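You operate a simulated robot arm through the tools that you are given. There is no shell and no other tool.

You are at the controls of a simulated robot arm. One attempt, no reset.

Task
Open up the hood for washing: plate slide at mark 1, both cradles out, flap open.
Fine: the infeed sliding door ends wide open, the plate knob loose; the main switch stays off.

The check looks at the end state, three seconds after you hand in, the way a careful person would. Anything else that was tipped, shoved, dropped, spilled or broken makes it a failure.

Robot
A 5-joint arm with a two-finger parallel gripper on a trunk, on a base that moves. Base frame: it is fixed to the floor where the robot stands at the start and does not move with it; the origin is under the middle of the robot, x ahead of it, y to its left, z up. Units: m, degrees, N and s.
It reaches about 1.134 m from its shoulder. Its first joint turns from -149.0 to 149.0 degrees. Places, roughly: column knob [0.8, 0.7, 1.2]; cradle clamp [0.8, 0.2, 1.2]; guard flap [0.9, 0, 1.2]; infeed sliding door [0.7, 0.3, 1.2]; lower pan cradle [0.9, 0.2, 1.1]; main switch [0.7, 0.1, 1.6]; pipe wing nut [1.1, 0.2, 1.2]; plate knob [0.8, 0.1, 1]; plate slide [0.8, 0.3, 1]; rod clamp [0.7, 0.9, 1]; roll knob [0.8, 0.7, 1]; slot wing nut [1, 0.3, 1.3]; upper pan cradle [0.9, 0.3, 1.3]. Payload 1.57 kg.
Tool frame: the origin (TCP) lies between the finger pads and is the grasp point; the fingertips stand 0.03 m ahead of it; z points along the fingers, y is the line along which they close. The gripper opens to 0.11 m. The fingers are 0.024 m wide and 0.012 m thick; the gripper's body (0.048 by 0.112 m) begins 0.078 m behind the TCP.
Orientation is that of the tool frame in the base frame, as a unit quaternion [x, y, z, w]. With the fingers straight down and closing along the base's y, the tool's x points along the base's -x, its y along +y and its z along -z.

Tools
- The arm moves only by the tool drive_tool. Its argument "motion" is a list of rows, each a list of 2 entries, a list of its own where there are three numbers: the shift along the tool's x, y, z in m, then the turn, a rotation vector about the tool's x, y, z in degrees. In form: [[[x, y, z], [ax, ay, az]], ...]. A call has 1 to 20 rows; each row shifts and turns the commanded pose from where the row before left it, along the tool's axes as they then stand. "claw" is the finger opening in m, from 0 to 0.11, set as the call begins (left out, the last holds). Rows are played at 5 a second. More than 0.05 m and 8.6 degrees between two rows, or a gripper value outside its range, and nothing of the call is played. A pose out of reach is approached as far as the arm can. The call stops where the force on the tool passes 70 N (or 10 N more than at its start, if that is more) or the arm is blocked; 0.2 s more then pass. The fingers move at their own pace (about 0.153 m/s each) and stop on an object; they squeeze with about 40 N. The grip force told is the motor's: it shows also when the fingers shut on nothing. Time passes only in rows, and 0.2 s behind the last, so rows that do not move let the fingers close. The reply holds the time, the measured pose of the TCP, the force on the tool along the base axes, the opening and the grip force, in the units named above and with some noise, with the torque about the TCP (base axes, N m) and any sound that the robot's microphone picked up.
- Cameras (640 x 400 px; columns grow to the right, rows downward): "scene" is now at [0.0405, 0.1533, 1.7312]; the picture's right is [-0.01, -1.00, 0.00], its down [-0.58, 0.00, -0.81] and it looks along [0.81, -0.00, -0.58] (base axes); focal length 287 px, centre (320, 200). "wrist" rides on the gripper at [0.07, 0.016, -0.141] in the tool frame; the picture's right is [-0.23, 0.97, 0.00], its down [-0.86, -0.20, -0.48] and it looks along [-0.47, -0.11, 0.88] (tool axes); focal length 222 px, centre (320, 200). There is no depth. A picture from a camera that has moved, and an enlarged one, comes with that camera's place and axes in the base frame and with its lens.
- capture(camera): a new picture of that camera. The clock stands still meanwhile.
- lift_body(by): slides the trunk up (or, below 0, down) by that many m; the arm and the scene camera ride with it, the base frame stays. It gives what a move gives, with no picture.
- base_move(legs): drives the robot by 1 to 6 legs, each [ahead, turn to the left] in m and degrees, along the robot's own axes; the way and the turn of a leg run together, so that a leg with both is an arc; at most 1.5 m and 180 degrees a leg. The arm and the cameras ride along, it lands a little off, and it stops where it bumps. It gives what a move gives.
- pan_tilt(pan, tilt): turns the head with the scene camera to pan (to the left, within 155 degrees either way) and tilt (down, from -29 to 69), counted from straight ahead of the robot. It gives what a move gives.
- close_up(camera, box): a new picture of the part [left, top, right, bottom] of that camera's present view, enlarged. The clock stands still meanwhile.
- job_done(): hands the job in; it is judged then, once.

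Places have to be worked out from the pictures, the camera data and where the tool is seen. Open the gripper and draw the arm clear of the work before you hand the job in, unless the task says otherwise.

The tools are called after "Emit:" as a command line: name --argument value ..., lists and objects as JSON in quotes. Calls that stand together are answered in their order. drive_tool: Moves the arm, as the interface text tells. Its arguments: {"type":"object","properties":{"motion":{"type":"array","items":{"type":"array"}},"claw":{"type":"number"}},"required":["motion"]} The other tools are called the same way: lift_body (by) moves the trunk up or down; base_move (legs) drives the base; pan_tilt (pan, tilt) turns the head that bears the scene camera; capture (camera) takes a picture; close_up (camera, box) takes an enlarged picture of a part of a camera's view; job_done () hands the job in.

At the start:

```text
time_s: 0.0
eef_pos: [0.6498, 0.1838, 0.9998]
tcp_rot: [0.007, 1.0, 0.0, 0.0]
wrist_force: [0.3, -1.0, -0.3]
wrist_torque: [-0.01, 0.02, -0.04]
opening: 0.1099
grip_force: 0.0
trunk travel left (down, up): [-0.733, 0.237]
robot x, y, heading: [-0.0009, -0.0163, 0.1]
head pan, tilt (commanded): [-0.3, 35.4]
```

scene: 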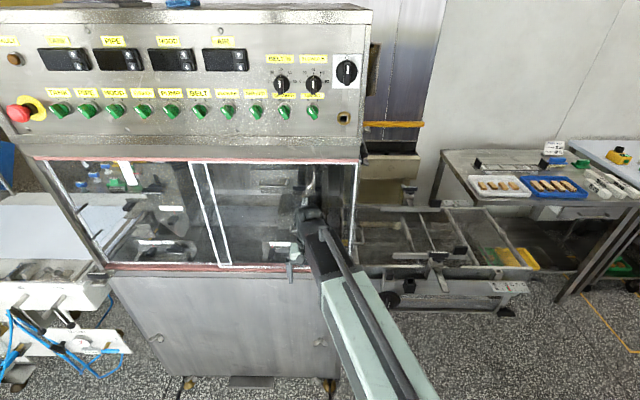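
wrist: 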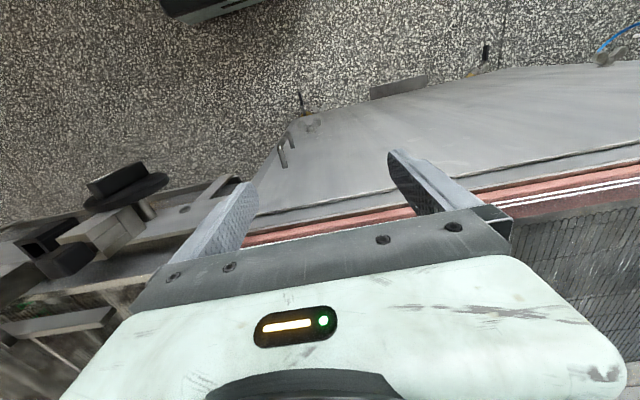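

I begin by looking at the machine more closely before any movement: the hood window, sliding door and the places of knobs and clamps.

Emit:
close_up --camera "scene" --box '[40, 140, 240, 280]'

Emit:
close_up --camera "scene" --box '[190, 140, 370, 280]'

Emit:
close_up --camera "scene" --box '[240, 0, 380, 130]'

Emit:
close_up --camera "scene" --box '[340, 180, 540, 320]'

```text
2.86 times, centred on (140, 210) of scene
camera zoom: at [0.0405, 0.1533, 1.7312], right [-0.01, -1.0, 0.0], down [-0.58, 0.0, -0.81], along [0.81, 0.0, -0.58], focal length 820 px, centre (834, 171)
```

zoom: 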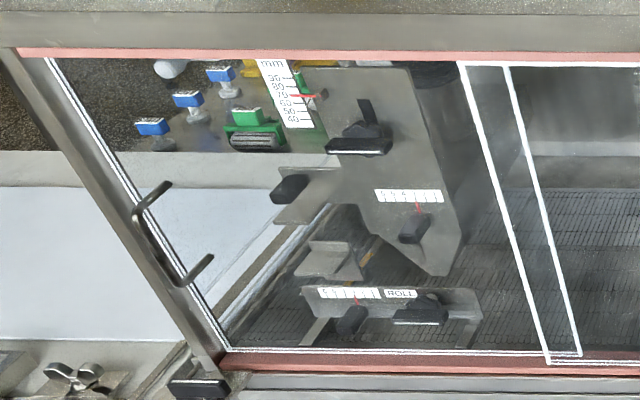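

```text
2.86 times, centred on (280, 210) of scene
camera zoom: at [0.0405, 0.1533, 1.7312], right [-0.01, -1.0, 0.0], down [-0.58, 0.0, -0.81], along [0.81, 0.0, -0.58], focal length 820 px, centre (434, 171)
```

zoom: 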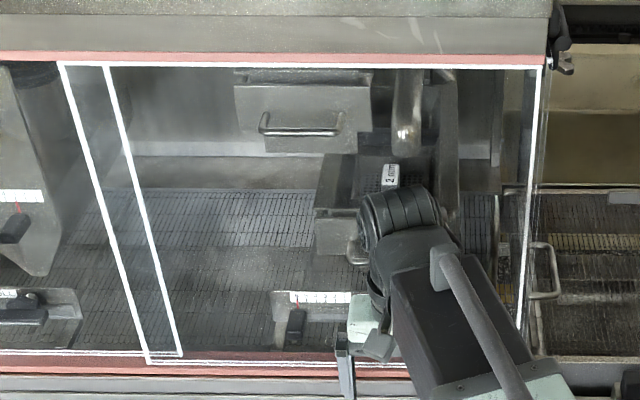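

```text
3.08 times, centred on (310, 65) of scene
camera zoom: at [0.0405, 0.1533, 1.7312], right [-0.01, -1.0, 0.0], down [-0.58, 0.0, -0.81], along [0.81, 0.0, -0.58], focal length 883 px, centre (351, 615)
```

zoom: 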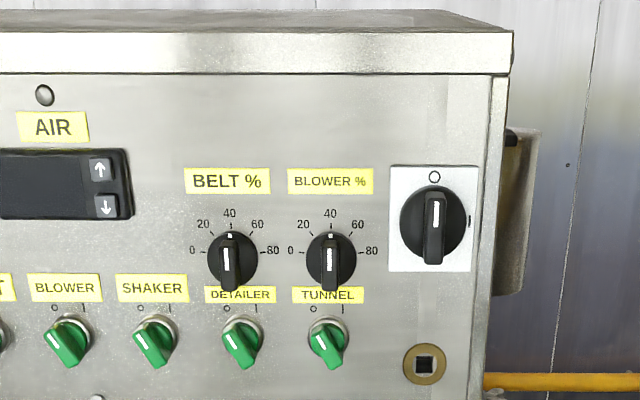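

```text
2.86 times, centred on (440, 250) of scene
camera zoom: at [0.0405, 0.1533, 1.7312], right [-0.01, -1.0, 0.0], down [-0.58, 0.0, -0.81], along [0.81, 0.0, -0.58], focal length 820 px, centre (-23, 57)
```

zoom: 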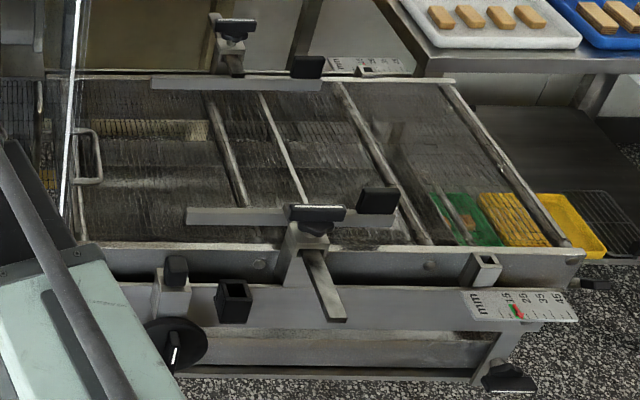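

The arm hides the right part of the hood. I draw the arm back from the machine and to the right so that the scene camera sees the doorway.

Emit:
drive_tool --motion '[[[0.04, 0, 0], [0, 0, 0]], [[0.04, 0, 0], [0, 0, 0]], [[0.04, 0, 0], [0, 0, 0]], [[0.04, 0, 0], [0, 0, 0]], [[0.04, 0, 0], [0, 0, 0]], [[0.0, -0.045, 0], [0, 0, 0]], [[0.0, -0.045, 0], [0, 0, 0]], [[0.0, -0.045, 0], [0, 0, 0]], [[0.0, -0.045, 0], [0, 0, 0]], [[0.0, -0.045, 0], [0, 0, 0]], [[0.0, -0.045, 0], [0, 0, 0]], [[0.0, -0.045, 0], [0, 0, 0]], [[0.0, -0.045, 0], [0, 0, 0]], [[0.0, -0.045, 0], [0, 0, 0]], [[0.0, -0.045, 0], [0, 0, 0]]]'

Emit:
capture --camera "scene"

```text
time_s: 3.2
eef_pos: [0.5716, -0.217, 1.0008]
tcp_rot: [0.006, 1.0, 0.0, 0.0]
wrist_force: [0.3, 0.9, -0.3]
wrist_torque: [0.0, 0.0, -0.02]
opening: 0.1101
grip_force: 0.1
out of reach, approached as far as the arm can: row 3, 4, 5, 6, 7, 8, 9, 10
trunk travel left (down, up): [-0.733, 0.237]
robot x, y, heading: [-0.0014, -0.0135, -0.2]
head pan, tilt (commanded): [-0.3, 35.4]
```

```text
taken
camera scene: at [0.0405, 0.1532, 1.7312], right [-0.01, -1.0, 0.0], down [-0.58, 0.0, -0.81], along [0.81, 0.0, -0.58], focal length 287 px, centre (320, 200)
```

scene: 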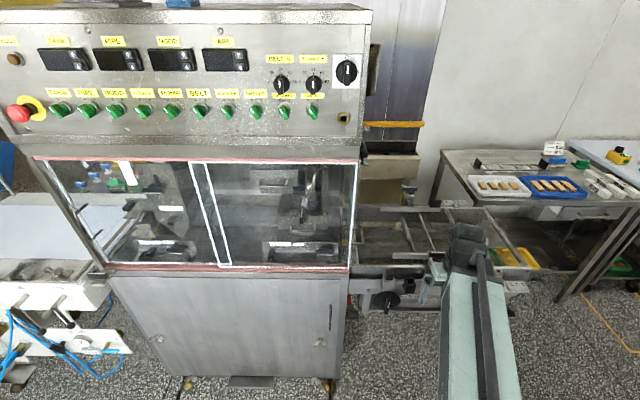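

The arm is now clear of the hood. I zoom in on the right part of the window and its insides.

Emit:
close_up --camera "scene" --box '[200, 150, 370, 280]'

Emit:
close_up --camera "scene" --box '[260, 155, 370, 225]'

Emit:
close_up --camera "scene" --box '[260, 215, 370, 285]'

```text
3.08 times, centred on (285, 215) of scene
camera zoom: at [0.0405, 0.1532, 1.7312], right [-0.01, -1.0, 0.0], down [-0.58, 0.0, -0.81], along [0.81, 0.0, -0.58], focal length 883 px, centre (428, 154)
```

zoom: 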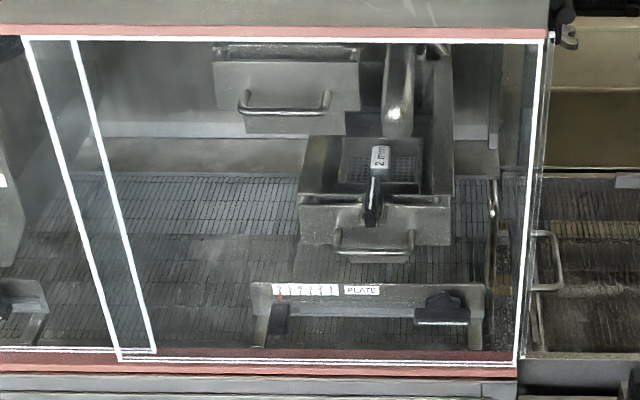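

```text
5.71 times, centred on (315, 190) of scene
camera zoom: at [0.0405, 0.1532, 1.7312], right [-0.01, -1.0, 0.0], down [-0.58, 0.0, -0.81], along [0.81, 0.0, -0.58], focal length 1640 px, centre (349, 257)
```

zoom: 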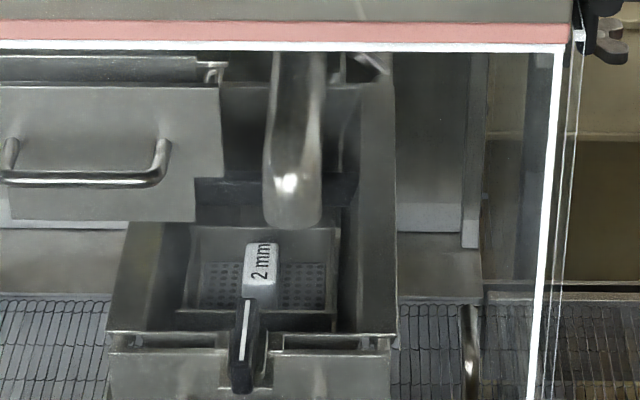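

```text
5.71 times, centred on (315, 250) of scene
camera zoom: at [0.0405, 0.1532, 1.7312], right [-0.01, -1.0, 0.0], down [-0.58, 0.0, -0.81], along [0.81, 0.0, -0.58], focal length 1640 px, centre (349, -86)
```

zoom: 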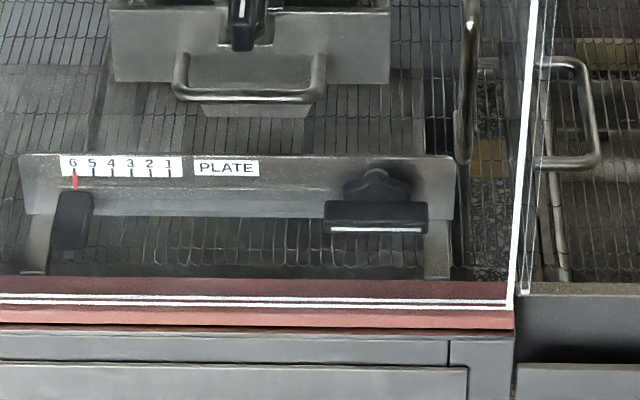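

From the zooms: infeed door handle looks to be a vertical D-bar near y≈0.09, z≈1.14–1.22, and a clear flap with its own handle sits at the right end. I take tighter zooms to pin these down.

Emit:
close_up --camera "scene" --box '[325, 205, 373, 235]'

Emit:
close_up --camera "scene" --box '[325, 230, 373, 260]'

Emit:
close_up --camera "scene" --box '[330, 140, 402, 185]'

Emit:
capture --camera "wrist"

```text
13.33 times, centred on (349, 220) of scene
camera zoom: at [0.0405, 0.1532, 1.7312], right [-0.01, -1.0, 0.0], down [-0.58, 0.0, -0.81], along [0.81, 0.0, -0.58], focal length 3826 px, centre (-67, -67)
```

zoom: 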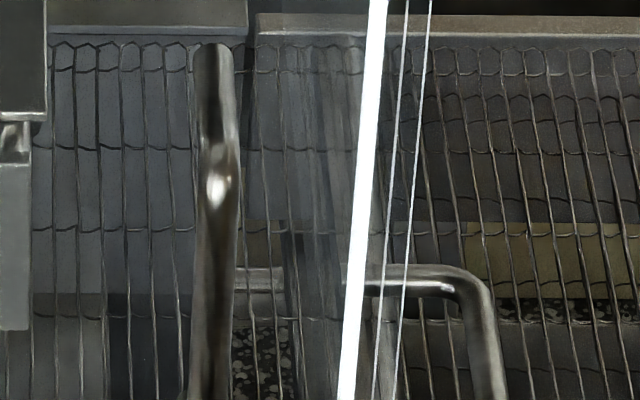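

```text
13.33 times, centred on (349, 245) of scene
camera zoom: at [0.0405, 0.1532, 1.7312], right [-0.01, -1.0, 0.0], down [-0.58, 0.0, -0.81], along [0.81, 0.0, -0.58], focal length 3826 px, centre (-67, -400)
```

zoom: 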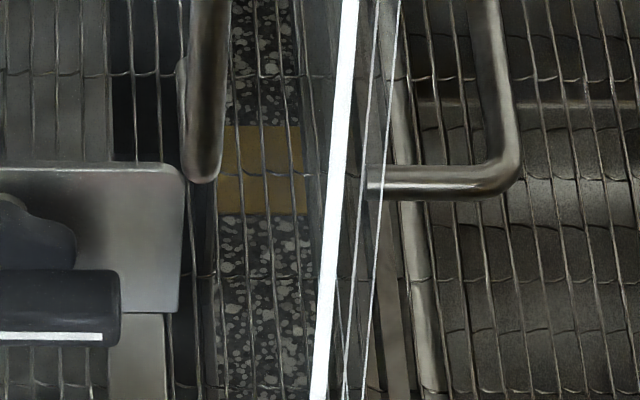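

```text
8.89 times, centred on (366, 162) of scene
camera zoom: at [0.0405, 0.1532, 1.7312], right [-0.01, -1.0, 0.0], down [-0.58, 0.0, -0.81], along [0.81, 0.0, -0.58], focal length 2551 px, centre (-89, 533)
```

zoom: 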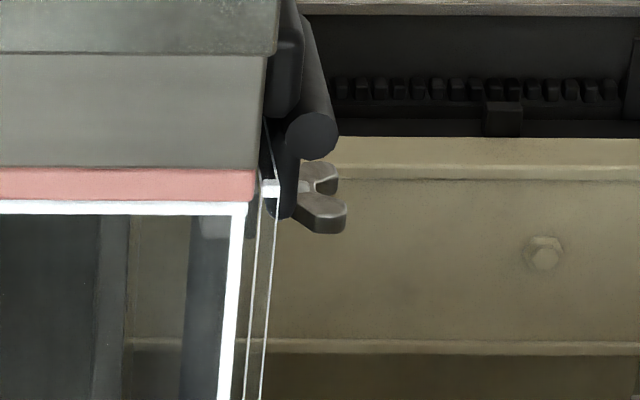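

```text
taken
camera wrist: at [0.5013, -0.2003, 1.1421], right [0.24, 0.97, 0.0], down [0.85, -0.21, 0.48], along [0.46, -0.11, -0.88], focal length 222 px, centre (320, 200)
```

wrist: 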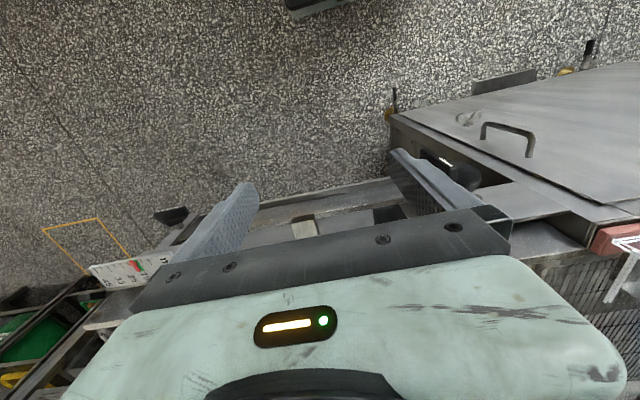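

The flap hangs from a hinge along its top edge at about z≈1.38 and its handle is a D-bar on the outside (−y). I look down at the arm itself to learn where the shoulder stands.

Emit:
pan_tilt --pan -30 --tilt 69

Emit:
capture --camera "scene"

```text
time_s: 4.2
eef_pos: [0.5706, -0.2167, 0.9995]
tcp_rot: [0.007, 1.0, 0.001, -0.001]
wrist_force: [0.9, 0.0, -0.2]
wrist_torque: [0.05, 0.0, -0.01]
opening: 0.1101
grip_force: 0.1
trunk travel left (down, up): [-0.733, 0.237]
robot x, y, heading: [-0.0015, -0.0137, -0.1]
head pan, tilt (commanded): [-30.0, 68.8]
```

```text
taken
camera scene: at [0.0011, 0.1258, 1.6882], right [-0.5, -0.87, 0.0], down [-0.81, 0.47, -0.36], along [0.31, -0.18, -0.93], focal length 287 px, centre (320, 200)
```

scene: 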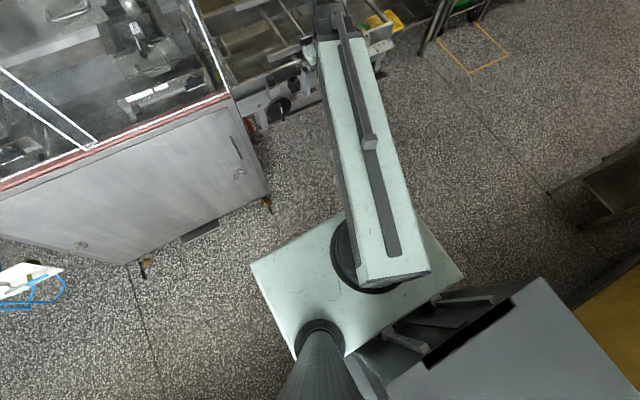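

The view shows the robot's deck with the turntable, and something grey behind and to the right. Before driving I check what is around the robot.

Emit:
pan_tilt --pan -110 --tilt 45

Emit:
capture --camera "scene"

Emit:
pan_tilt --pan 150 --tilt 45

Emit:
capture --camera "scene"

Emit:
pan_tilt --pan -50 --tilt 35

Emit:
capture --camera "scene"

```text
time_s: 5.7
eef_pos: [0.5715, -0.2156, 0.9995]
tcp_rot: [0.006, 1.0, 0.0, -0.001]
wrist_force: [-1.3, 0.0, 0.6]
wrist_torque: [0.03, 0.04, 0.0]
opening: 0.1099
grip_force: 0.0
trunk travel left (down, up): [-0.733, 0.237]
robot x, y, heading: [-0.0002, -0.0178, 0.2]
head pan, tilt (commanded): [-110.0, 45.0]
```

```text
taken
camera scene: at [-0.0751, 0.0772, 1.717], right [-0.94, 0.34, 0.0], down [0.24, 0.66, -0.71], along [-0.24, -0.66, -0.71], focal length 287 px, centre (320, 200)
```

scene: 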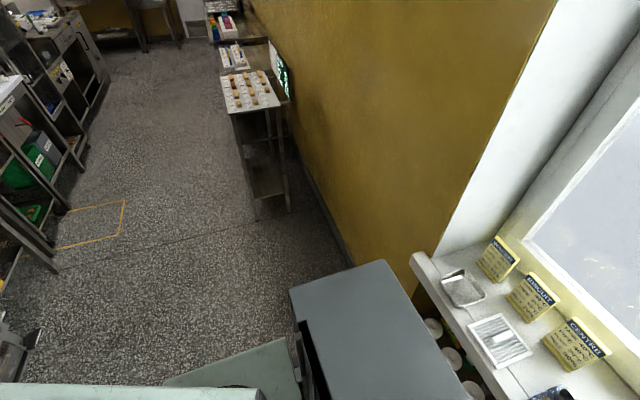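

```text
time_s: 9.3
eef_pos: [0.5706, -0.2172, 0.9992]
tcp_rot: [0.006, 1.0, 0.0, 0.0]
wrist_force: [-0.8, 0.0, 0.2]
wrist_torque: [-0.02, 0.01, 0.01]
opening: 0.1099
grip_force: 0.0
trunk travel left (down, up): [-0.733, 0.237]
robot x, y, heading: [0.0004, -0.0113, 0.1]
head pan, tilt (commanded): [150.0, 45.0]
```

```text
taken
camera scene: at [-0.1178, 0.1943, 1.7171], right [0.5, 0.87, 0.0], down [0.61, -0.35, -0.71], along [-0.61, 0.35, -0.71], focal length 287 px, centre (320, 200)
```

scene: 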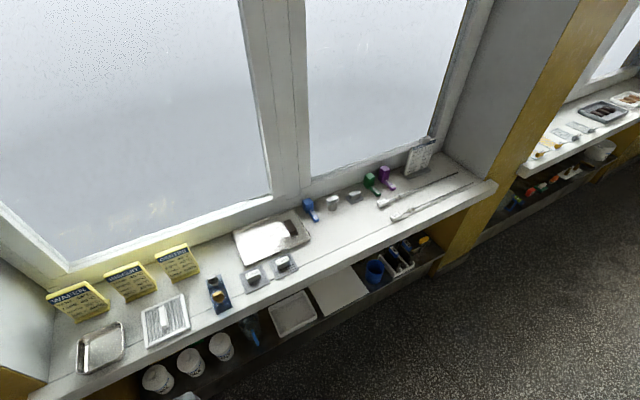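

```text
time_s: 12.3
eef_pos: [0.5712, -0.2171, 1.0004]
tcp_rot: [0.005, 1.0, 0.0, 0.0]
wrist_force: [0.3, 0.0, 0.0]
wrist_torque: [0.0, -0.02, 0.0]
opening: 0.1101
grip_force: 0.1
trunk travel left (down, up): [-0.733, 0.237]
robot x, y, heading: [0.0002, -0.0159, -0.2]
head pan, tilt (commanded): [-50.0, 35.0]
```

```text
taken
camera scene: at [0.0092, 0.0863, 1.7319], right [-0.77, -0.64, 0.0], down [-0.37, 0.44, -0.82], along [0.53, -0.63, -0.57], focal length 287 px, centre (320, 200)
```

scene: 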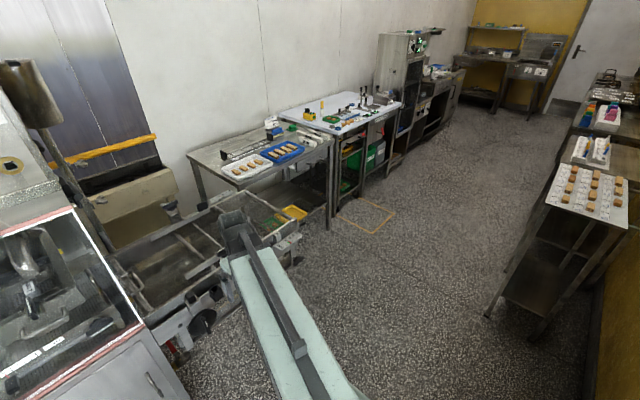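

There is a window sill and wall about 0.4–0.6 m behind the robot, so there's little room to back up; the arm is a telescoping beam. I raise the trunk a bit, then bring the hand to straight ahead and pitch it forward to look into the hood with the wrist camera.

Emit:
lift_body --by 0.2

Emit:
pan_tilt --pan 0 --tilt 40

Emit:
drive_tool --motion '[[[0.0, 0.04, 0], [0, 0, 0]], [[0.0, 0.04, 0], [0, 0, 0]], [[0.0, 0.04, 0], [0, 0, 0]], [[0.0, 0.04, 0], [0, 0, 0]], [[0.0, 0.04, 0], [0, 0, 0]]]'

```text
time_s: 14.4
eef_pos: [0.5714, -0.2178, 1.2008]
tcp_rot: [0.006, 1.0, 0.0, 0.0]
wrist_force: [-0.4, -0.3, -0.3]
wrist_torque: [-0.01, 0.01, 0.01]
opening: 0.1101
grip_force: 0.1
trunk travel left (down, up): [-0.933, 0.037]
robot x, y, heading: [-0.0004, -0.0183, -0.3]
head pan, tilt (commanded): [-50.0, 35.0]
```

```text
time_s: 15.6
eef_pos: [0.5714, -0.2178, 1.1992]
tcp_rot: [0.007, 1.0, 0.0, 0.0]
wrist_force: [-0.2, -0.2, -0.2]
wrist_torque: [0.04, 0.01, 0.03]
opening: 0.11
grip_force: 0.0
trunk travel left (down, up): [-0.933, 0.037]
robot x, y, heading: [0.0008, -0.0174, -0.1]
head pan, tilt (commanded): [0.0, 40.0]
```

```text
time_s: 16.8
eef_pos: [0.5726, -0.0191, 1.2004]
tcp_rot: [0.006, 1.0, 0.001, -0.001]
wrist_force: [0.0, 0.6, -0.3]
wrist_torque: [-0.02, 0.01, -0.02]
opening: 0.1101
grip_force: 0.1
trunk travel left (down, up): [-0.933, 0.037]
robot x, y, heading: [-0.002, -0.0173, -0.2]
head pan, tilt (commanded): [0.0, 40.0]
```

The hand is straight ahead now. I pitch the fingers forward 45° in steps, keeping the TCP in place, and look with both cameras.

Emit:
drive_tool --motion '[[[0, 0, 0], [0, -7.5, 0]], [[0, 0, 0], [0, -7.5, 0]], [[0, 0, 0], [0, -7.5, 0]], [[0, 0, 0], [0, -7.5, 0]], [[0, 0, 0], [0, -7.5, 0]], [[0, 0, 0], [0, -7.5, 0]]]'

Emit:
capture --camera "wrist"

Emit:
capture --camera "scene"

```text
time_s: 17.9
eef_pos: [0.6796, -0.018, 1.2265]
tcp_rot: [-0.001, 0.972, -0.006, 0.235]
wrist_force: [-7.1, 2.4, 0.9]
wrist_torque: [0.16, 0.16, 0.52]
opening: 0.1102
grip_force: 0.1
out of reach, approached as far as the arm can: row 1, 2, 3, 4, 5
trunk travel left (down, up): [-0.933, 0.037]
robot x, y, heading: [-0.0017, -0.0174, 0.1]
head pan, tilt (commanded): [0.0, 40.0]
stopped in row 5: the force on the tool passed its limit at 96 N (the readings are from after the stop); the commanded pose is now the measured one
```

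```text
taken
camera wrist: at [0.5522, -0.001, 1.3215], right [0.2, 0.97, 0.09], down [0.54, -0.19, 0.82], along [0.82, -0.11, -0.57], focal length 222 px, centre (320, 200)
```

wrist: 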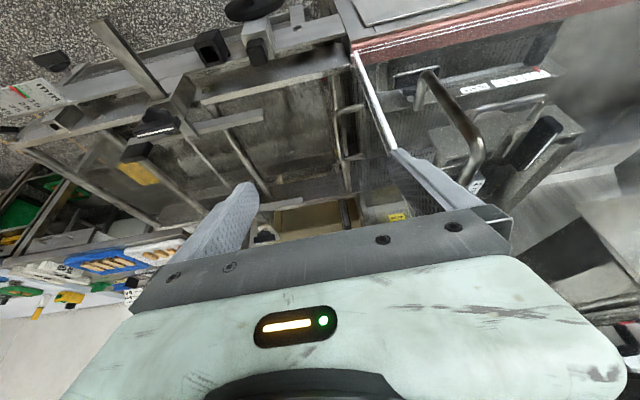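

```text
taken
camera scene: at [0.0362, 0.1535, 1.9247], right [0.0, -1.0, 0.0], down [-0.64, 0.0, -0.77], along [0.77, 0.0, -0.64], focal length 287 px, centre (320, 200)
```

scene: 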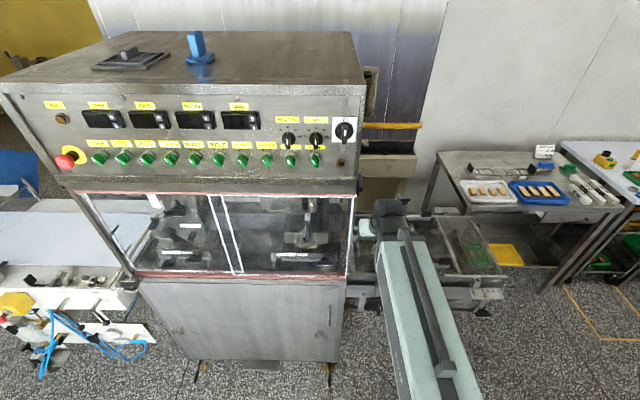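

The pitching ran into the arm's shortest reach, so the hand was pushed forward and a fingertip touched near the flap/door edge. I reverse out: pitch back towards vertical while drawing the TCP back to where it was.

Emit:
drive_tool --motion '[[[0.02, 0, -0.008], [0, 6.8, 0]], [[0.026, 0, -0.006], [0, 6.8, 0]], [[0.028, 0, -0.004], [0, 6.8, 0]], [[0.03, 0, 0], [0, 6.8, 0]]]'

Emit:
capture --camera "scene"

Emit:
pan_tilt --pan -110 --tilt 45

Emit:
capture --camera "scene"

```text
time_s: 18.9
eef_pos: [0.5731, -0.0177, 1.1992]
tcp_rot: [0.0, 1.0, -0.007, -0.001]
wrist_force: [-0.2, -0.3, 0.0]
wrist_torque: [-0.02, 0.01, -0.02]
opening: 0.1102
grip_force: 0.0
out of reach, approached as far as the arm can: row 1, 2
trunk travel left (down, up): [-0.933, 0.037]
robot x, y, heading: [0.0011, -0.0198, -0.0]
head pan, tilt (commanded): [0.0, 40.0]
```

```text
taken
camera scene: at [0.0375, 0.1537, 1.9243], right [0.0, -1.0, 0.0], down [-0.64, 0.0, -0.77], along [0.77, 0.0, -0.64], focal length 287 px, centre (320, 200)
```

scene: 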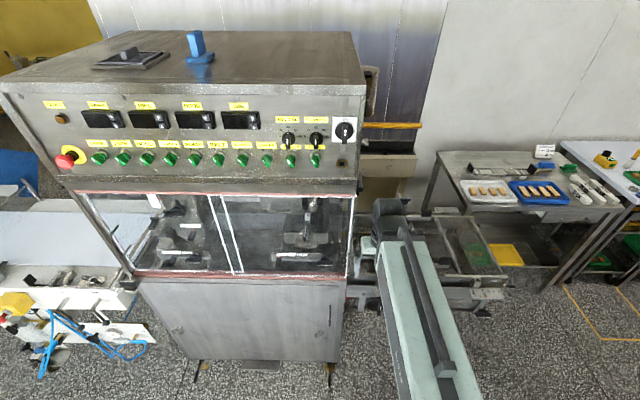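

```text
time_s: 20.8
eef_pos: [0.5734, -0.018, 1.1994]
tcp_rot: [-0.001, 1.0, -0.007, 0.0]
wrist_force: [0.8, 0.4, -0.6]
wrist_torque: [-0.01, -0.01, 0.0]
opening: 0.11
grip_force: 0.1
trunk travel left (down, up): [-0.933, 0.037]
robot x, y, heading: [-0.0034, -0.0173, -0.0]
head pan, tilt (commanded): [-110.0, 45.0]
```

```text
taken
camera scene: at [-0.0753, 0.0773, 1.9171], right [-0.94, 0.34, 0.0], down [0.24, 0.66, -0.71], along [-0.24, -0.66, -0.71], focal length 287 px, centre (320, 200)
```

scene: 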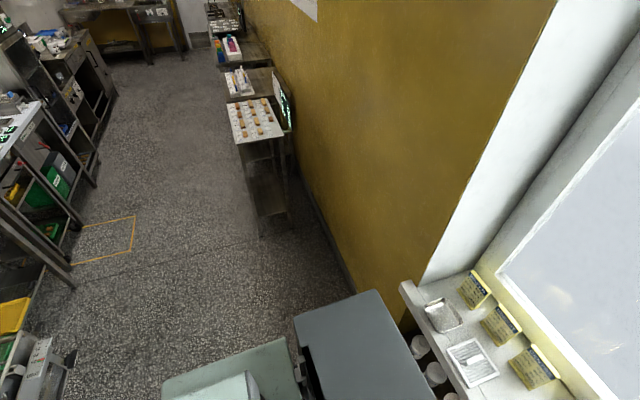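

The grey box is the robot's own base housing, reaching back to about x≈-0.46, so backing up has only ~0.1 m. I look down along the arm to work out shoulder height and beam.

Emit:
pan_tilt --pan -25 --tilt 60

Emit:
capture --camera "scene"

```text
time_s: 22.3
eef_pos: [0.5739, -0.0181, 1.1997]
tcp_rot: [0.0, 1.0, -0.006, 0.001]
wrist_force: [-0.4, 0.2, -0.2]
wrist_torque: [0.0, 0.03, 0.01]
opening: 0.1098
grip_force: 0.1
trunk travel left (down, up): [-0.933, 0.037]
robot x, y, heading: [0.0005, -0.0141, 0.1]
head pan, tilt (commanded): [-25.0, 60.0]
```

```text
taken
camera scene: at [0.0129, 0.1255, 1.8976], right [-0.42, -0.91, 0.0], down [-0.78, 0.37, -0.5], along [0.45, -0.21, -0.87], focal length 287 px, centre (320, 200)
```

scene: 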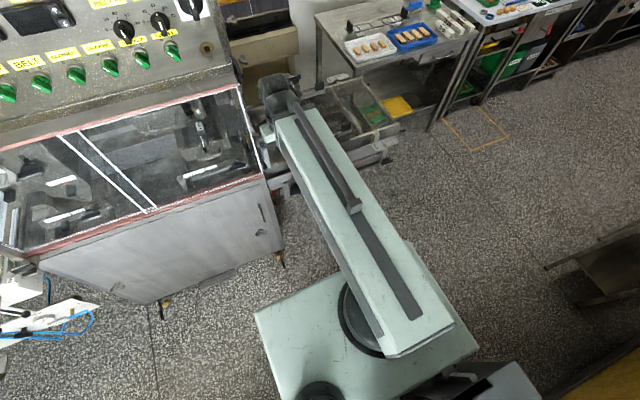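

The beam is level at about z≈1.39 with the shoulder near (0.04, -0.016), shortest length ~0.53 m and wrist-to-TCP ~0.19 m. Lowering the trunk while raising the hand lets the beam slope up so the hand can work closer in and horizontally; I do it in steps.

Emit:
drive_tool --motion '[[[0.005, 0, -0.045], [0, 0, 0]], [[0.005, 0, -0.045], [0, 0, 0]], [[0.007, 0, -0.045], [0, 0, 0]], [[0.007, 0, -0.045], [0, 0, 0]], [[0.007, 0, -0.045], [0, 0, 0]]]'

Emit:
lift_body --by -0.25

Emit:
drive_tool --motion '[[[0.01, 0, -0.045], [0, 0, 0]], [[0.01, 0, -0.045], [0, 0, 0]], [[0.01, 0, -0.045], [0, 0, 0]], [[0.01, 0, -0.045], [0, 0, 0]], [[0.01, 0, -0.045], [0, 0, 0]]]'

Emit:
lift_body --by -0.25

```text
time_s: 23.5
eef_pos: [0.5734, -0.0178, 1.1996]
tcp_rot: [-0.001, 1.0, -0.007, 0.0]
wrist_force: [-0.1, 0.0, 0.6]
wrist_torque: [-0.01, 0.0, -0.01]
opening: 0.1103
grip_force: 0.1
out of reach, approached as far as the arm can: row 1, 2, 3, 4, 5
trunk travel left (down, up): [-0.933, 0.037]
robot x, y, heading: [0.0, -0.0151, 0.2]
head pan, tilt (commanded): [-25.0, 60.0]
```

```text
time_s: 26.1
eef_pos: [0.5737, -0.0181, 0.9503]
tcp_rot: [0.0, 1.0, -0.006, 0.001]
wrist_force: [-0.3, 0.3, -0.4]
wrist_torque: [-0.02, 0.02, -0.03]
opening: 0.1101
grip_force: 0.1
trunk travel left (down, up): [-0.683, 0.287]
robot x, y, heading: [-0.001, -0.0155, -0.4]
head pan, tilt (commanded): [-25.0, 60.0]
```

```text
time_s: 27.3
eef_pos: [0.5729, -0.019, 0.95]
tcp_rot: [0.0, 1.0, -0.006, 0.001]
wrist_force: [0.3, 0.3, -0.1]
wrist_torque: [-0.02, -0.02, 0.0]
opening: 0.1099
grip_force: 0.1
out of reach, approached as far as the arm can: row 1, 2, 3, 4, 5
trunk travel left (down, up): [-0.683, 0.287]
robot x, y, heading: [-0.0007, -0.0132, -0.1]
head pan, tilt (commanded): [-25.0, 60.0]
```

```text
time_s: 29.9
eef_pos: [0.5746, -0.0194, 0.7001]
tcp_rot: [-0.001, 1.0, -0.005, 0.001]
wrist_force: [0.2, 0.6, 0.0]
wrist_torque: [0.02, 0.0, -0.01]
opening: 0.1101
grip_force: 0.0
trunk travel left (down, up): [-0.433, 0.537]
robot x, y, heading: [-0.003, -0.0196, 0.0]
head pan, tilt (commanded): [-25.0, 60.0]
```

Those upward moves were refused (the wrist seems limited to a 90° bend from the beam), and the trunk lowering took the hand to z=0.70 without contact. I go back up the same way, then I'll swing the arm to the free floor on the right before reconfiguring.

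Emit:
lift_body --by 0.5

Emit:
drive_tool --motion '[[[-0.003, -0.047, 0], [0, 0, 5]], [[0.001, -0.047, 0], [0, 0, 5]], [[0.002, -0.047, 0], [0, 0, 5]], [[0.002, -0.047, 0], [0, 0, 5]], [[0.002, -0.047, 0], [0, 0, 5]], [[0.002, -0.047, 0], [0, 0, 5]], [[0.002, -0.047, 0], [0, 0, 5]], [[0.002, -0.047, 0], [0, 0, 5]], [[0.002, -0.047, 0], [0, 0, 5]], [[0.002, -0.047, 0], [0, 0, 5]], [[0.002, -0.047, 0], [0, 0, 5]], [[0.002, -0.047, 0], [0, 0, 5]]]'

```text
refused: 0.5 is not a number from -0.4 to 0.4
```

```text
time_s: 32.5
eef_pos: [0.3097, -0.4867, 0.7005]
tcp_rot: [0.501, 0.865, -0.004, 0.004]
wrist_force: [0.5, -0.1, -0.7]
wrist_torque: [0.02, 0.02, 0.01]
opening: 0.1099
grip_force: 0.1
out of reach, approached as far as the arm can: row 7, 8, 10, 12
trunk travel left (down, up): [-0.433, 0.537]
robot x, y, heading: [0.0005, -0.0152, 0.1]
head pan, tilt (commanded): [-25.0, 60.0]
```

The lift was refused for size, but the swing went ahead at z=0.70 and met no force. The arm is now over free floor at azimuth −60°; here I raise the beam while pitching the hand to horizontal.

Emit:
drive_tool --motion '[[[-0.032, 0, -0.029], [0, -7.5, 0]], [[-0.0275, 0, -0.0286], [0, -7.5, 0]], [[-0.0294, 0, -0.0282], [0, -7.5, 0]], [[-0.0316, 0, -0.0282], [0, -7.5, 0]], [[-0.0338, 0, -0.0274], [0, -7.5, 0]], [[-0.0358, 0, -0.0266], [0, -7.5, 0]], [[-0.0378, 0, -0.0258], [0, -7.5, 0]], [[-0.0398, 0, -0.0247], [0, -7.5, 0]], [[-0.0417, 0, -0.0234], [0, -7.5, 0]], [[-0.0432, 0, -0.022], [0, -7.5, 0]], [[-0.045, 0, -0.0204], [0, -7.5, 0]], [[-0.046, 0, -0.018], [0, -7.5, 0]]]'

Emit:
capture --camera "scene"

```text
time_s: 35.1
eef_pos: [0.4213, -0.681, 0.9328]
tcp_rot: [0.36, 0.618, -0.354, 0.603]
wrist_force: [0.4, 0.1, 0.3]
wrist_torque: [0.01, -0.01, 0.01]
opening: 0.1101
grip_force: 0.1
out of reach, approached as far as the arm can: row 1, 2, 3, 4, 5, 6, 7, 8, 9, 10, 11, 12
trunk travel left (down, up): [-0.433, 0.537]
robot x, y, heading: [-0.0012, -0.0123, -0.1]
head pan, tilt (commanded): [-25.0, 60.0]
```

```text
taken
camera scene: at [0.0128, 0.1255, 1.3976], right [-0.42, -0.91, 0.0], down [-0.79, 0.37, -0.5], along [0.45, -0.21, -0.87], focal length 287 px, centre (320, 200)
```

scene: 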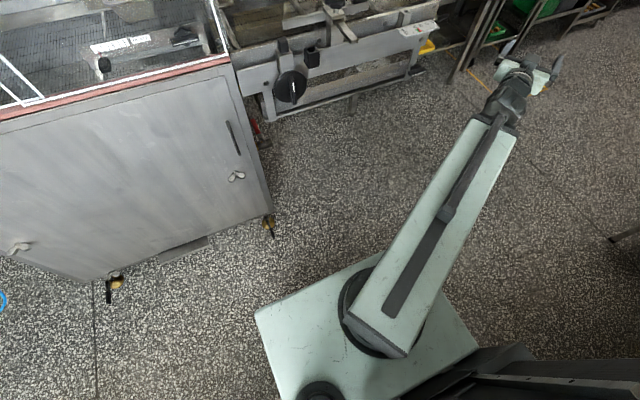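

This tells me the arm has no shoulder pitch: the wrist stays at a fixed height set by the trunk (wrist-to-TCP ≈0.232 m, shortest wrist radius ≈0.533 m). From this lower camera height I take a straight view into the hood for triangulation.

Emit:
pan_tilt --pan 0 --tilt 18

Emit:
capture --camera "scene"

Emit:
close_up --camera "scene" --box '[220, 140, 380, 240]'

```text
time_s: 36.2
eef_pos: [0.4206, -0.6824, 0.9317]
tcp_rot: [0.359, 0.619, -0.353, 0.602]
wrist_force: [0.4, 1.1, -0.6]
wrist_torque: [0.02, 0.0, -0.04]
opening: 0.1101
grip_force: 0.0
trunk travel left (down, up): [-0.433, 0.537]
robot x, y, heading: [-0.0017, -0.0123, -0.0]
head pan, tilt (commanded): [0.0, 18.0]
```

```text
taken
camera scene: at [0.0457, 0.1536, 1.4589], right [0.0, -1.0, 0.0], down [-0.31, 0.0, -0.95], along [0.95, 0.0, -0.31], focal length 287 px, centre (320, 200)
```

scene: 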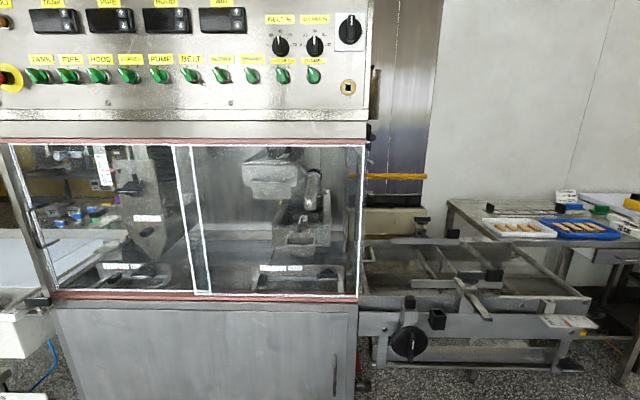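

```text
4.00 times, centred on (300, 190) of scene
camera zoom: at [0.0457, 0.1536, 1.4589], right [0.0, -1.0, 0.0], down [-0.31, 0.0, -0.95], along [0.95, 0.0, -0.31], focal length 1148 px, centre (400, 240)
```

zoom: 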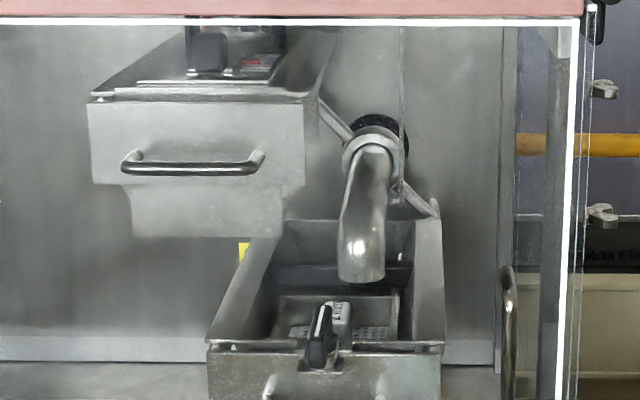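

A good view: upper cradle (with something black on its top), lower cradle with its clamp lever, and the door handle at the right. I zoom further on each part.

Emit:
close_up --camera "scene" --box '[236, 142, 300, 182]'

Emit:
close_up --camera "scene" --box '[264, 205, 344, 255]'

Emit:
close_up --camera "scene" --box '[250, 245, 346, 305]'

Emit:
close_up --camera "scene" --box '[320, 130, 400, 180]'

Emit:
close_up --camera "scene" --box '[320, 200, 400, 300]'

```text
10.00 times, centred on (268, 162) of scene
camera zoom: at [0.0457, 0.1536, 1.4589], right [0.0, -1.0, 0.0], down [-0.31, 0.0, -0.95], along [0.95, 0.0, -0.31], focal length 2870 px, centre (840, 580)
```

zoom: 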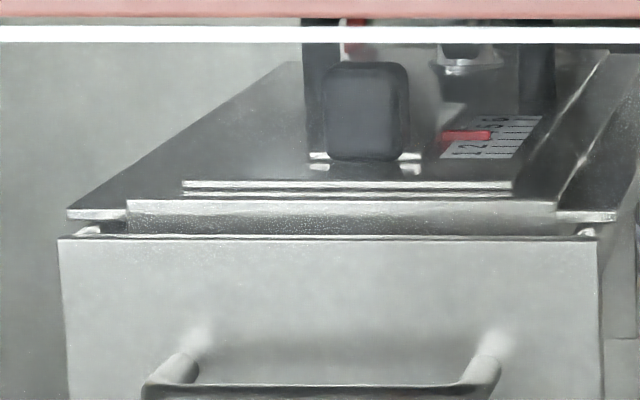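

```text
8.00 times, centred on (304, 230) of scene
camera zoom: at [0.0457, 0.1536, 1.4589], right [0.0, -1.0, 0.0], down [-0.31, 0.0, -0.95], along [0.95, 0.0, -0.31], focal length 2296 px, centre (448, -40)
```

zoom: 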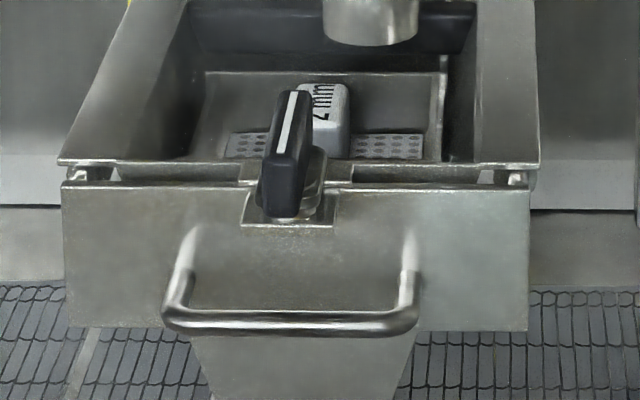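

```text
6.67 times, centred on (298, 275) of scene
camera zoom: at [0.0457, 0.1536, 1.4589], right [0.0, -1.0, 0.0], down [-0.31, 0.0, -0.95], along [0.95, 0.0, -0.31], focal length 1913 px, centre (467, -300)
```

zoom: 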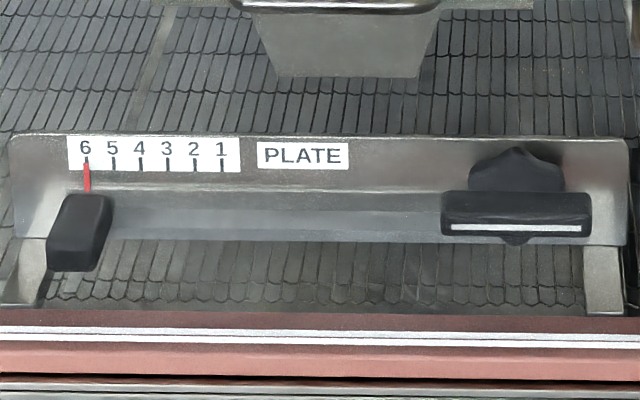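

```text
8.00 times, centred on (360, 155) of scene
camera zoom: at [0.0457, 0.1536, 1.4589], right [0.0, -1.0, 0.0], down [-0.31, 0.0, -0.95], along [0.95, 0.0, -0.31], focal length 2296 px, centre (0, 560)
```

zoom: 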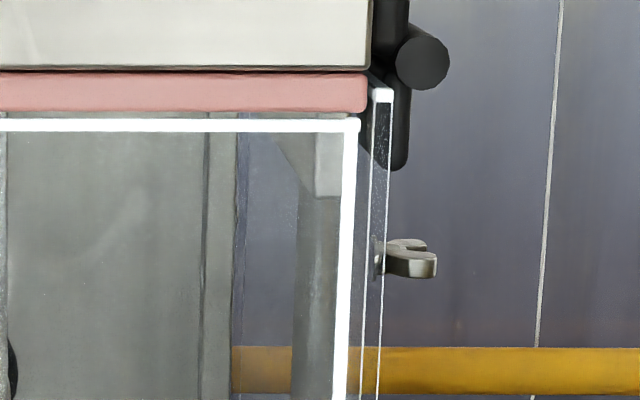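

```text
4.00 times, centred on (360, 250) of scene
camera zoom: at [0.0457, 0.1536, 1.4589], right [0.0, -1.0, 0.0], down [-0.31, 0.0, -0.95], along [0.95, 0.0, -0.31], focal length 1148 px, centre (160, 0)
```

zoom: 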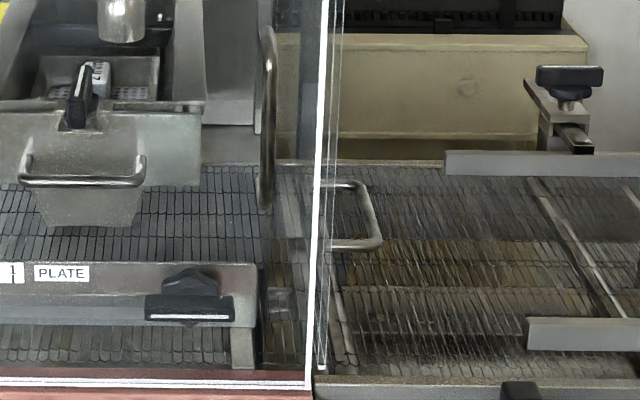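

Triangulating between the two camera heights: door handle bar about (0.665, 0.091, 1.12–1.22), plate slide grip about (0.76, 0.32, 0.98), plate knob about (0.74, 0.13, 1.01), flap handle bar about x 0.73–0.80, y 0.008, z 1.07. I test here in free space whether the wrist can yaw.

Emit:
drive_tool --motion '[[[0, 0, 0], [-7, 0, 0]], [[0, 0, 0], [-7, 0, 0]], [[0, 0, 0], [-7, 0, 0]]]'

```text
time_s: 37.0
eef_pos: [0.4205, -0.6842, 0.923]
tcp_rot: [0.318, 0.655, -0.297, 0.618]
wrist_force: [0.3, 0.6, 0.5]
wrist_torque: [0.0, 0.02, -0.04]
opening: 0.11
grip_force: 0.0
out of reach, approached as far as the arm can: row 1, 2
trunk travel left (down, up): [-0.433, 0.537]
robot x, y, heading: [-0.0009, -0.0132, 0.0]
head pan, tilt (commanded): [0.0, 18.0]
```

The hand did yaw about 9° relative to the arm with slight pitch droop, so I test a bit more to learn whether there is a true wrist yaw.

Emit:
drive_tool --motion '[[[0, 0, 0], [-7, 0, 0]], [[0, 0, 0], [-7, 0, 0]], [[0, 0, 0], [0, 0, 0]]]'

Emit:
pan_tilt --pan -50 --tilt 35

Emit:
capture --camera "scene"

Emit:
close_up --camera "scene" --box '[300, 140, 500, 265]'

```text
time_s: 37.8
eef_pos: [0.4181, -0.6847, 0.9235]
tcp_rot: [0.24, 0.686, -0.214, 0.652]
wrist_force: [0.3, -0.7, -0.1]
wrist_torque: [0.0, 0.01, 0.01]
opening: 0.11
grip_force: 0.0
trunk travel left (down, up): [-0.433, 0.537]
robot x, y, heading: [0.0015, -0.015, 0.1]
head pan, tilt (commanded): [0.0, 18.0]
```

```text
time_s: 39.0
eef_pos: [0.4191, -0.6849, 0.9243]
tcp_rot: [0.24, 0.687, -0.214, 0.652]
wrist_force: [-0.4, 0.7, 0.3]
wrist_torque: [-0.01, 0.02, -0.01]
opening: 0.1099
grip_force: 0.1
trunk travel left (down, up): [-0.433, 0.537]
robot x, y, heading: [0.0021, -0.0141, 0.1]
head pan, tilt (commanded): [-50.0, 35.0]
```

```text
taken
camera scene: at [0.009, 0.0862, 1.4319], right [-0.77, -0.64, 0.0], down [-0.37, 0.44, -0.82], along [0.53, -0.63, -0.57], focal length 287 px, centre (320, 200)
```

scene: 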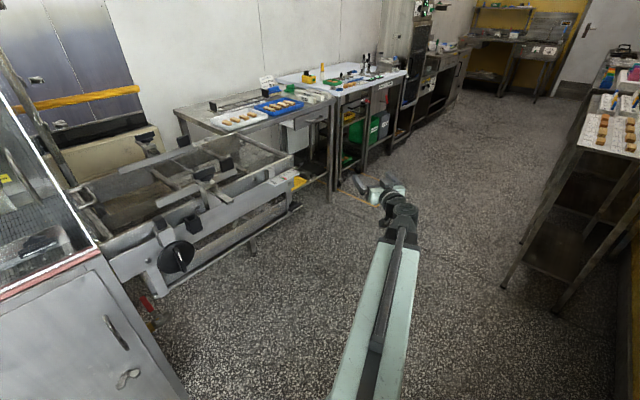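

```text
3.20 times, centred on (400, 202) of scene
camera zoom: at [0.009, 0.0862, 1.4319], right [-0.77, -0.64, 0.0], down [-0.37, 0.44, -0.82], along [0.53, -0.63, -0.57], focal length 918 px, centre (64, 192)
```

zoom: 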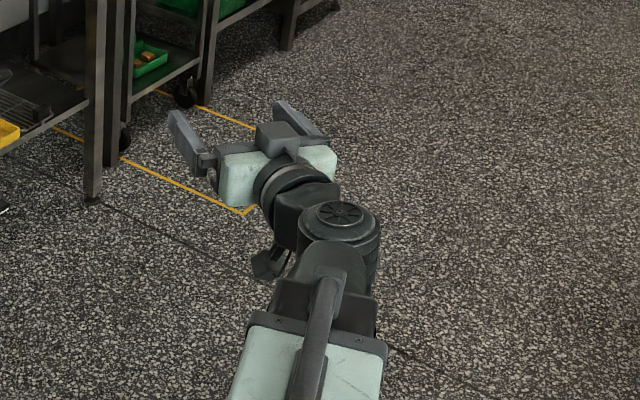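

The wrist does have its own yaw, so with trunk height I have full freedom, limited by the 0.53 m minimum wrist radius. Working from about 0.3 m further right would let the hand point straight at the machine, so I look behind again to measure clearance for shifting the base.

Emit:
pan_tilt --pan 150 --tilt 45

Emit:
capture --camera "scene"

Emit:
pan_tilt --pan -150 --tilt 50

Emit:
capture --camera "scene"

```text
time_s: 41.9
eef_pos: [0.4181, -0.685, 0.9235]
tcp_rot: [0.241, 0.686, -0.215, 0.652]
wrist_force: [0.4, 1.0, -0.7]
wrist_torque: [0.02, 0.03, 0.03]
opening: 0.1103
grip_force: 0.0
trunk travel left (down, up): [-0.433, 0.537]
robot x, y, heading: [0.0017, -0.0192, 0.1]
head pan, tilt (commanded): [150.0, 45.0]
```

```text
taken
camera scene: at [-0.1181, 0.1943, 1.4171], right [0.5, 0.87, 0.0], down [0.61, -0.35, -0.71], along [-0.61, 0.35, -0.71], focal length 287 px, centre (320, 200)
```

scene: 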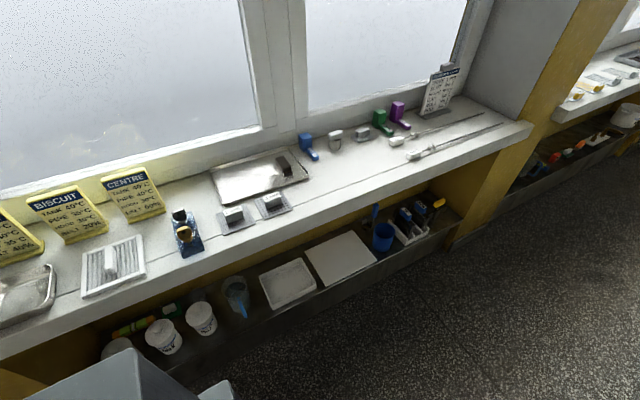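

```text
time_s: 46.0
eef_pos: [0.4184, -0.6843, 0.9231]
tcp_rot: [0.24, 0.686, -0.215, 0.652]
wrist_force: [-0.7, 0.0, -0.5]
wrist_torque: [0.01, 0.02, 0.04]
opening: 0.1099
grip_force: 0.1
trunk travel left (down, up): [-0.433, 0.537]
robot x, y, heading: [-0.0, -0.0152, 0.1]
head pan, tilt (commanded): [-150.0, 50.0]
```

```text
taken
camera scene: at [-0.1144, 0.1151, 1.4101], right [-0.5, 0.87, 0.0], down [0.66, 0.38, -0.64], along [-0.56, -0.32, -0.77], focal length 287 px, centre (320, 200)
```

scene: 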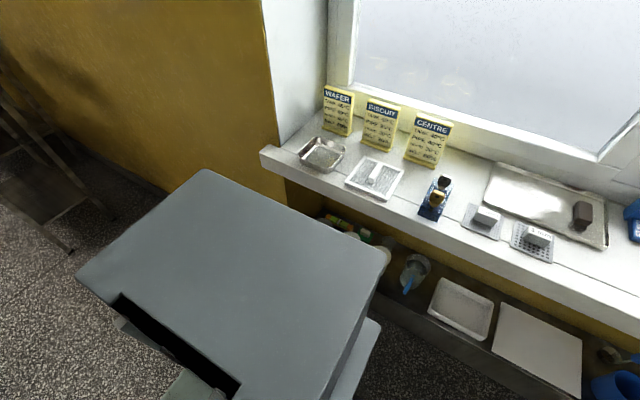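

Sill edge is at x≈-0.55 and the base housing ends near x≈-0.42, so I'll first roll ahead a little before turning. I raise the trunk so that the arm passes over the conveyor while I zigzag the base about 0.28 m to the right.

Emit:
lift_body --by 0.4

Emit:
base_move --legs '[[0.06, 0], [0, -45]]'

```text
time_s: 49.8
eef_pos: [0.4189, -0.6855, 1.3244]
tcp_rot: [0.241, 0.686, -0.215, 0.652]
wrist_force: [0.4, -0.3, -0.6]
wrist_torque: [0.01, 0.02, -0.01]
opening: 0.1099
grip_force: 0.1
trunk travel left (down, up): [-0.833, 0.137]
robot x, y, heading: [-0.0019, -0.0147, -0.2]
head pan, tilt (commanded): [-150.0, 50.0]
```

```text
time_s: 52.8
eef_pos: [-0.1112, -0.7888, 1.324]
tcp_rot: [0.482, 0.545, -0.445, 0.522]
wrist_force: [0.1, 0.1, 0.3]
wrist_torque: [0.02, -0.03, -0.02]
opening: 0.11
grip_force: 0.0
trunk travel left (down, up): [-0.833, 0.137]
robot x, y, heading: [0.0496, -0.0279, -44.2]
head pan, tilt (commanded): [-150.0, 50.0]
```

That went cleanly: heading −44°. Next: ahead 0.2 m, turn left 89°, back 0.2 m.

Emit:
base_move --legs '[[0.2, 0], [0, 89]]'

Emit:
pan_tilt --pan -20 --tilt 40

Emit:
capture --camera "scene"

```text
time_s: 58.2
eef_pos: [0.9486, -0.3487, 1.3247]
tcp_rot: [-0.031, 0.727, 0.043, 0.684]
wrist_force: [-0.2, 0.4, 0.8]
wrist_torque: [0.0, -0.01, 0.04]
opening: 0.1101
grip_force: 0.0
trunk travel left (down, up): [-0.833, 0.137]
robot x, y, heading: [0.1844, -0.1534, 43.5]
head pan, tilt (commanded): [-150.0, 50.0]
```

```text
time_s: 60.3
eef_pos: [0.9483, -0.3481, 1.324]
tcp_rot: [-0.031, 0.727, 0.042, 0.684]
wrist_force: [-0.1, 0.4, 0.9]
wrist_torque: [0.01, 0.01, 0.0]
opening: 0.11
grip_force: 0.1
trunk travel left (down, up): [-0.833, 0.137]
robot x, y, heading: [0.1821, -0.1516, 43.7]
head pan, tilt (commanded): [-20.0, 40.0]
```

```text
taken
camera scene: at [0.1069, -0.0269, 1.8243], right [0.4, -0.92, 0.0], down [-0.59, -0.26, -0.77], along [0.7, 0.31, -0.64], focal length 287 px, centre (320, 200)
```

scene: 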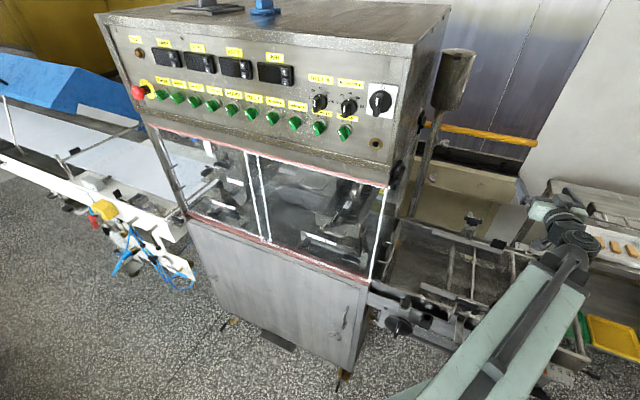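

Clear of everything. Now back 0.2 m and straighten.

Emit:
base_move --legs '[[-0.2, 0], [0, -43.5]]'

Emit:
pan_tilt --pan 25 --tilt 35

Emit:
capture --camera "scene"

```text
time_s: 63.8
eef_pos: [0.4722, -0.9498, 1.3239]
tcp_rot: [0.233, 0.689, -0.208, 0.654]
wrist_force: [-1.2, 0.4, 0.8]
wrist_torque: [0.03, 0.04, -0.03]
opening: 0.1101
grip_force: 0.1
trunk travel left (down, up): [-0.833, 0.137]
robot x, y, heading: [0.0397, -0.3009, 1.9]
head pan, tilt (commanded): [-20.0, 40.0]
```

```text
time_s: 64.9
eef_pos: [0.4737, -0.949, 1.3243]
tcp_rot: [0.233, 0.689, -0.207, 0.654]
wrist_force: [0.4, -0.2, 0.2]
wrist_torque: [0.01, 0.05, -0.02]
opening: 0.11
grip_force: 0.0
trunk travel left (down, up): [-0.833, 0.137]
robot x, y, heading: [0.0413, -0.2978, 1.8]
head pan, tilt (commanded): [25.0, 35.0]
```

```text
taken
camera scene: at [0.0647, -0.0922, 1.8319], right [0.45, -0.89, 0.0], down [-0.51, -0.26, -0.82], along [0.73, 0.37, -0.57], focal length 287 px, centre (320, 200)
```

scene: 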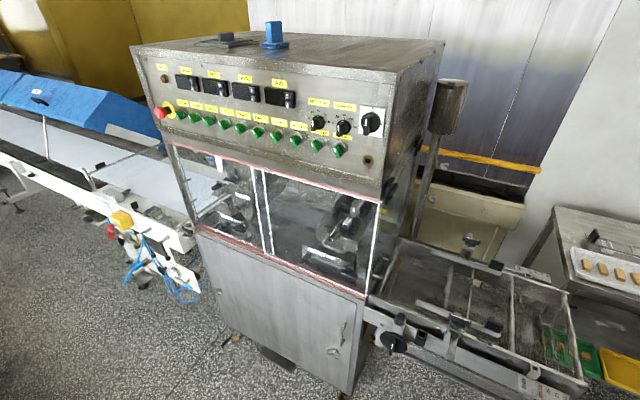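

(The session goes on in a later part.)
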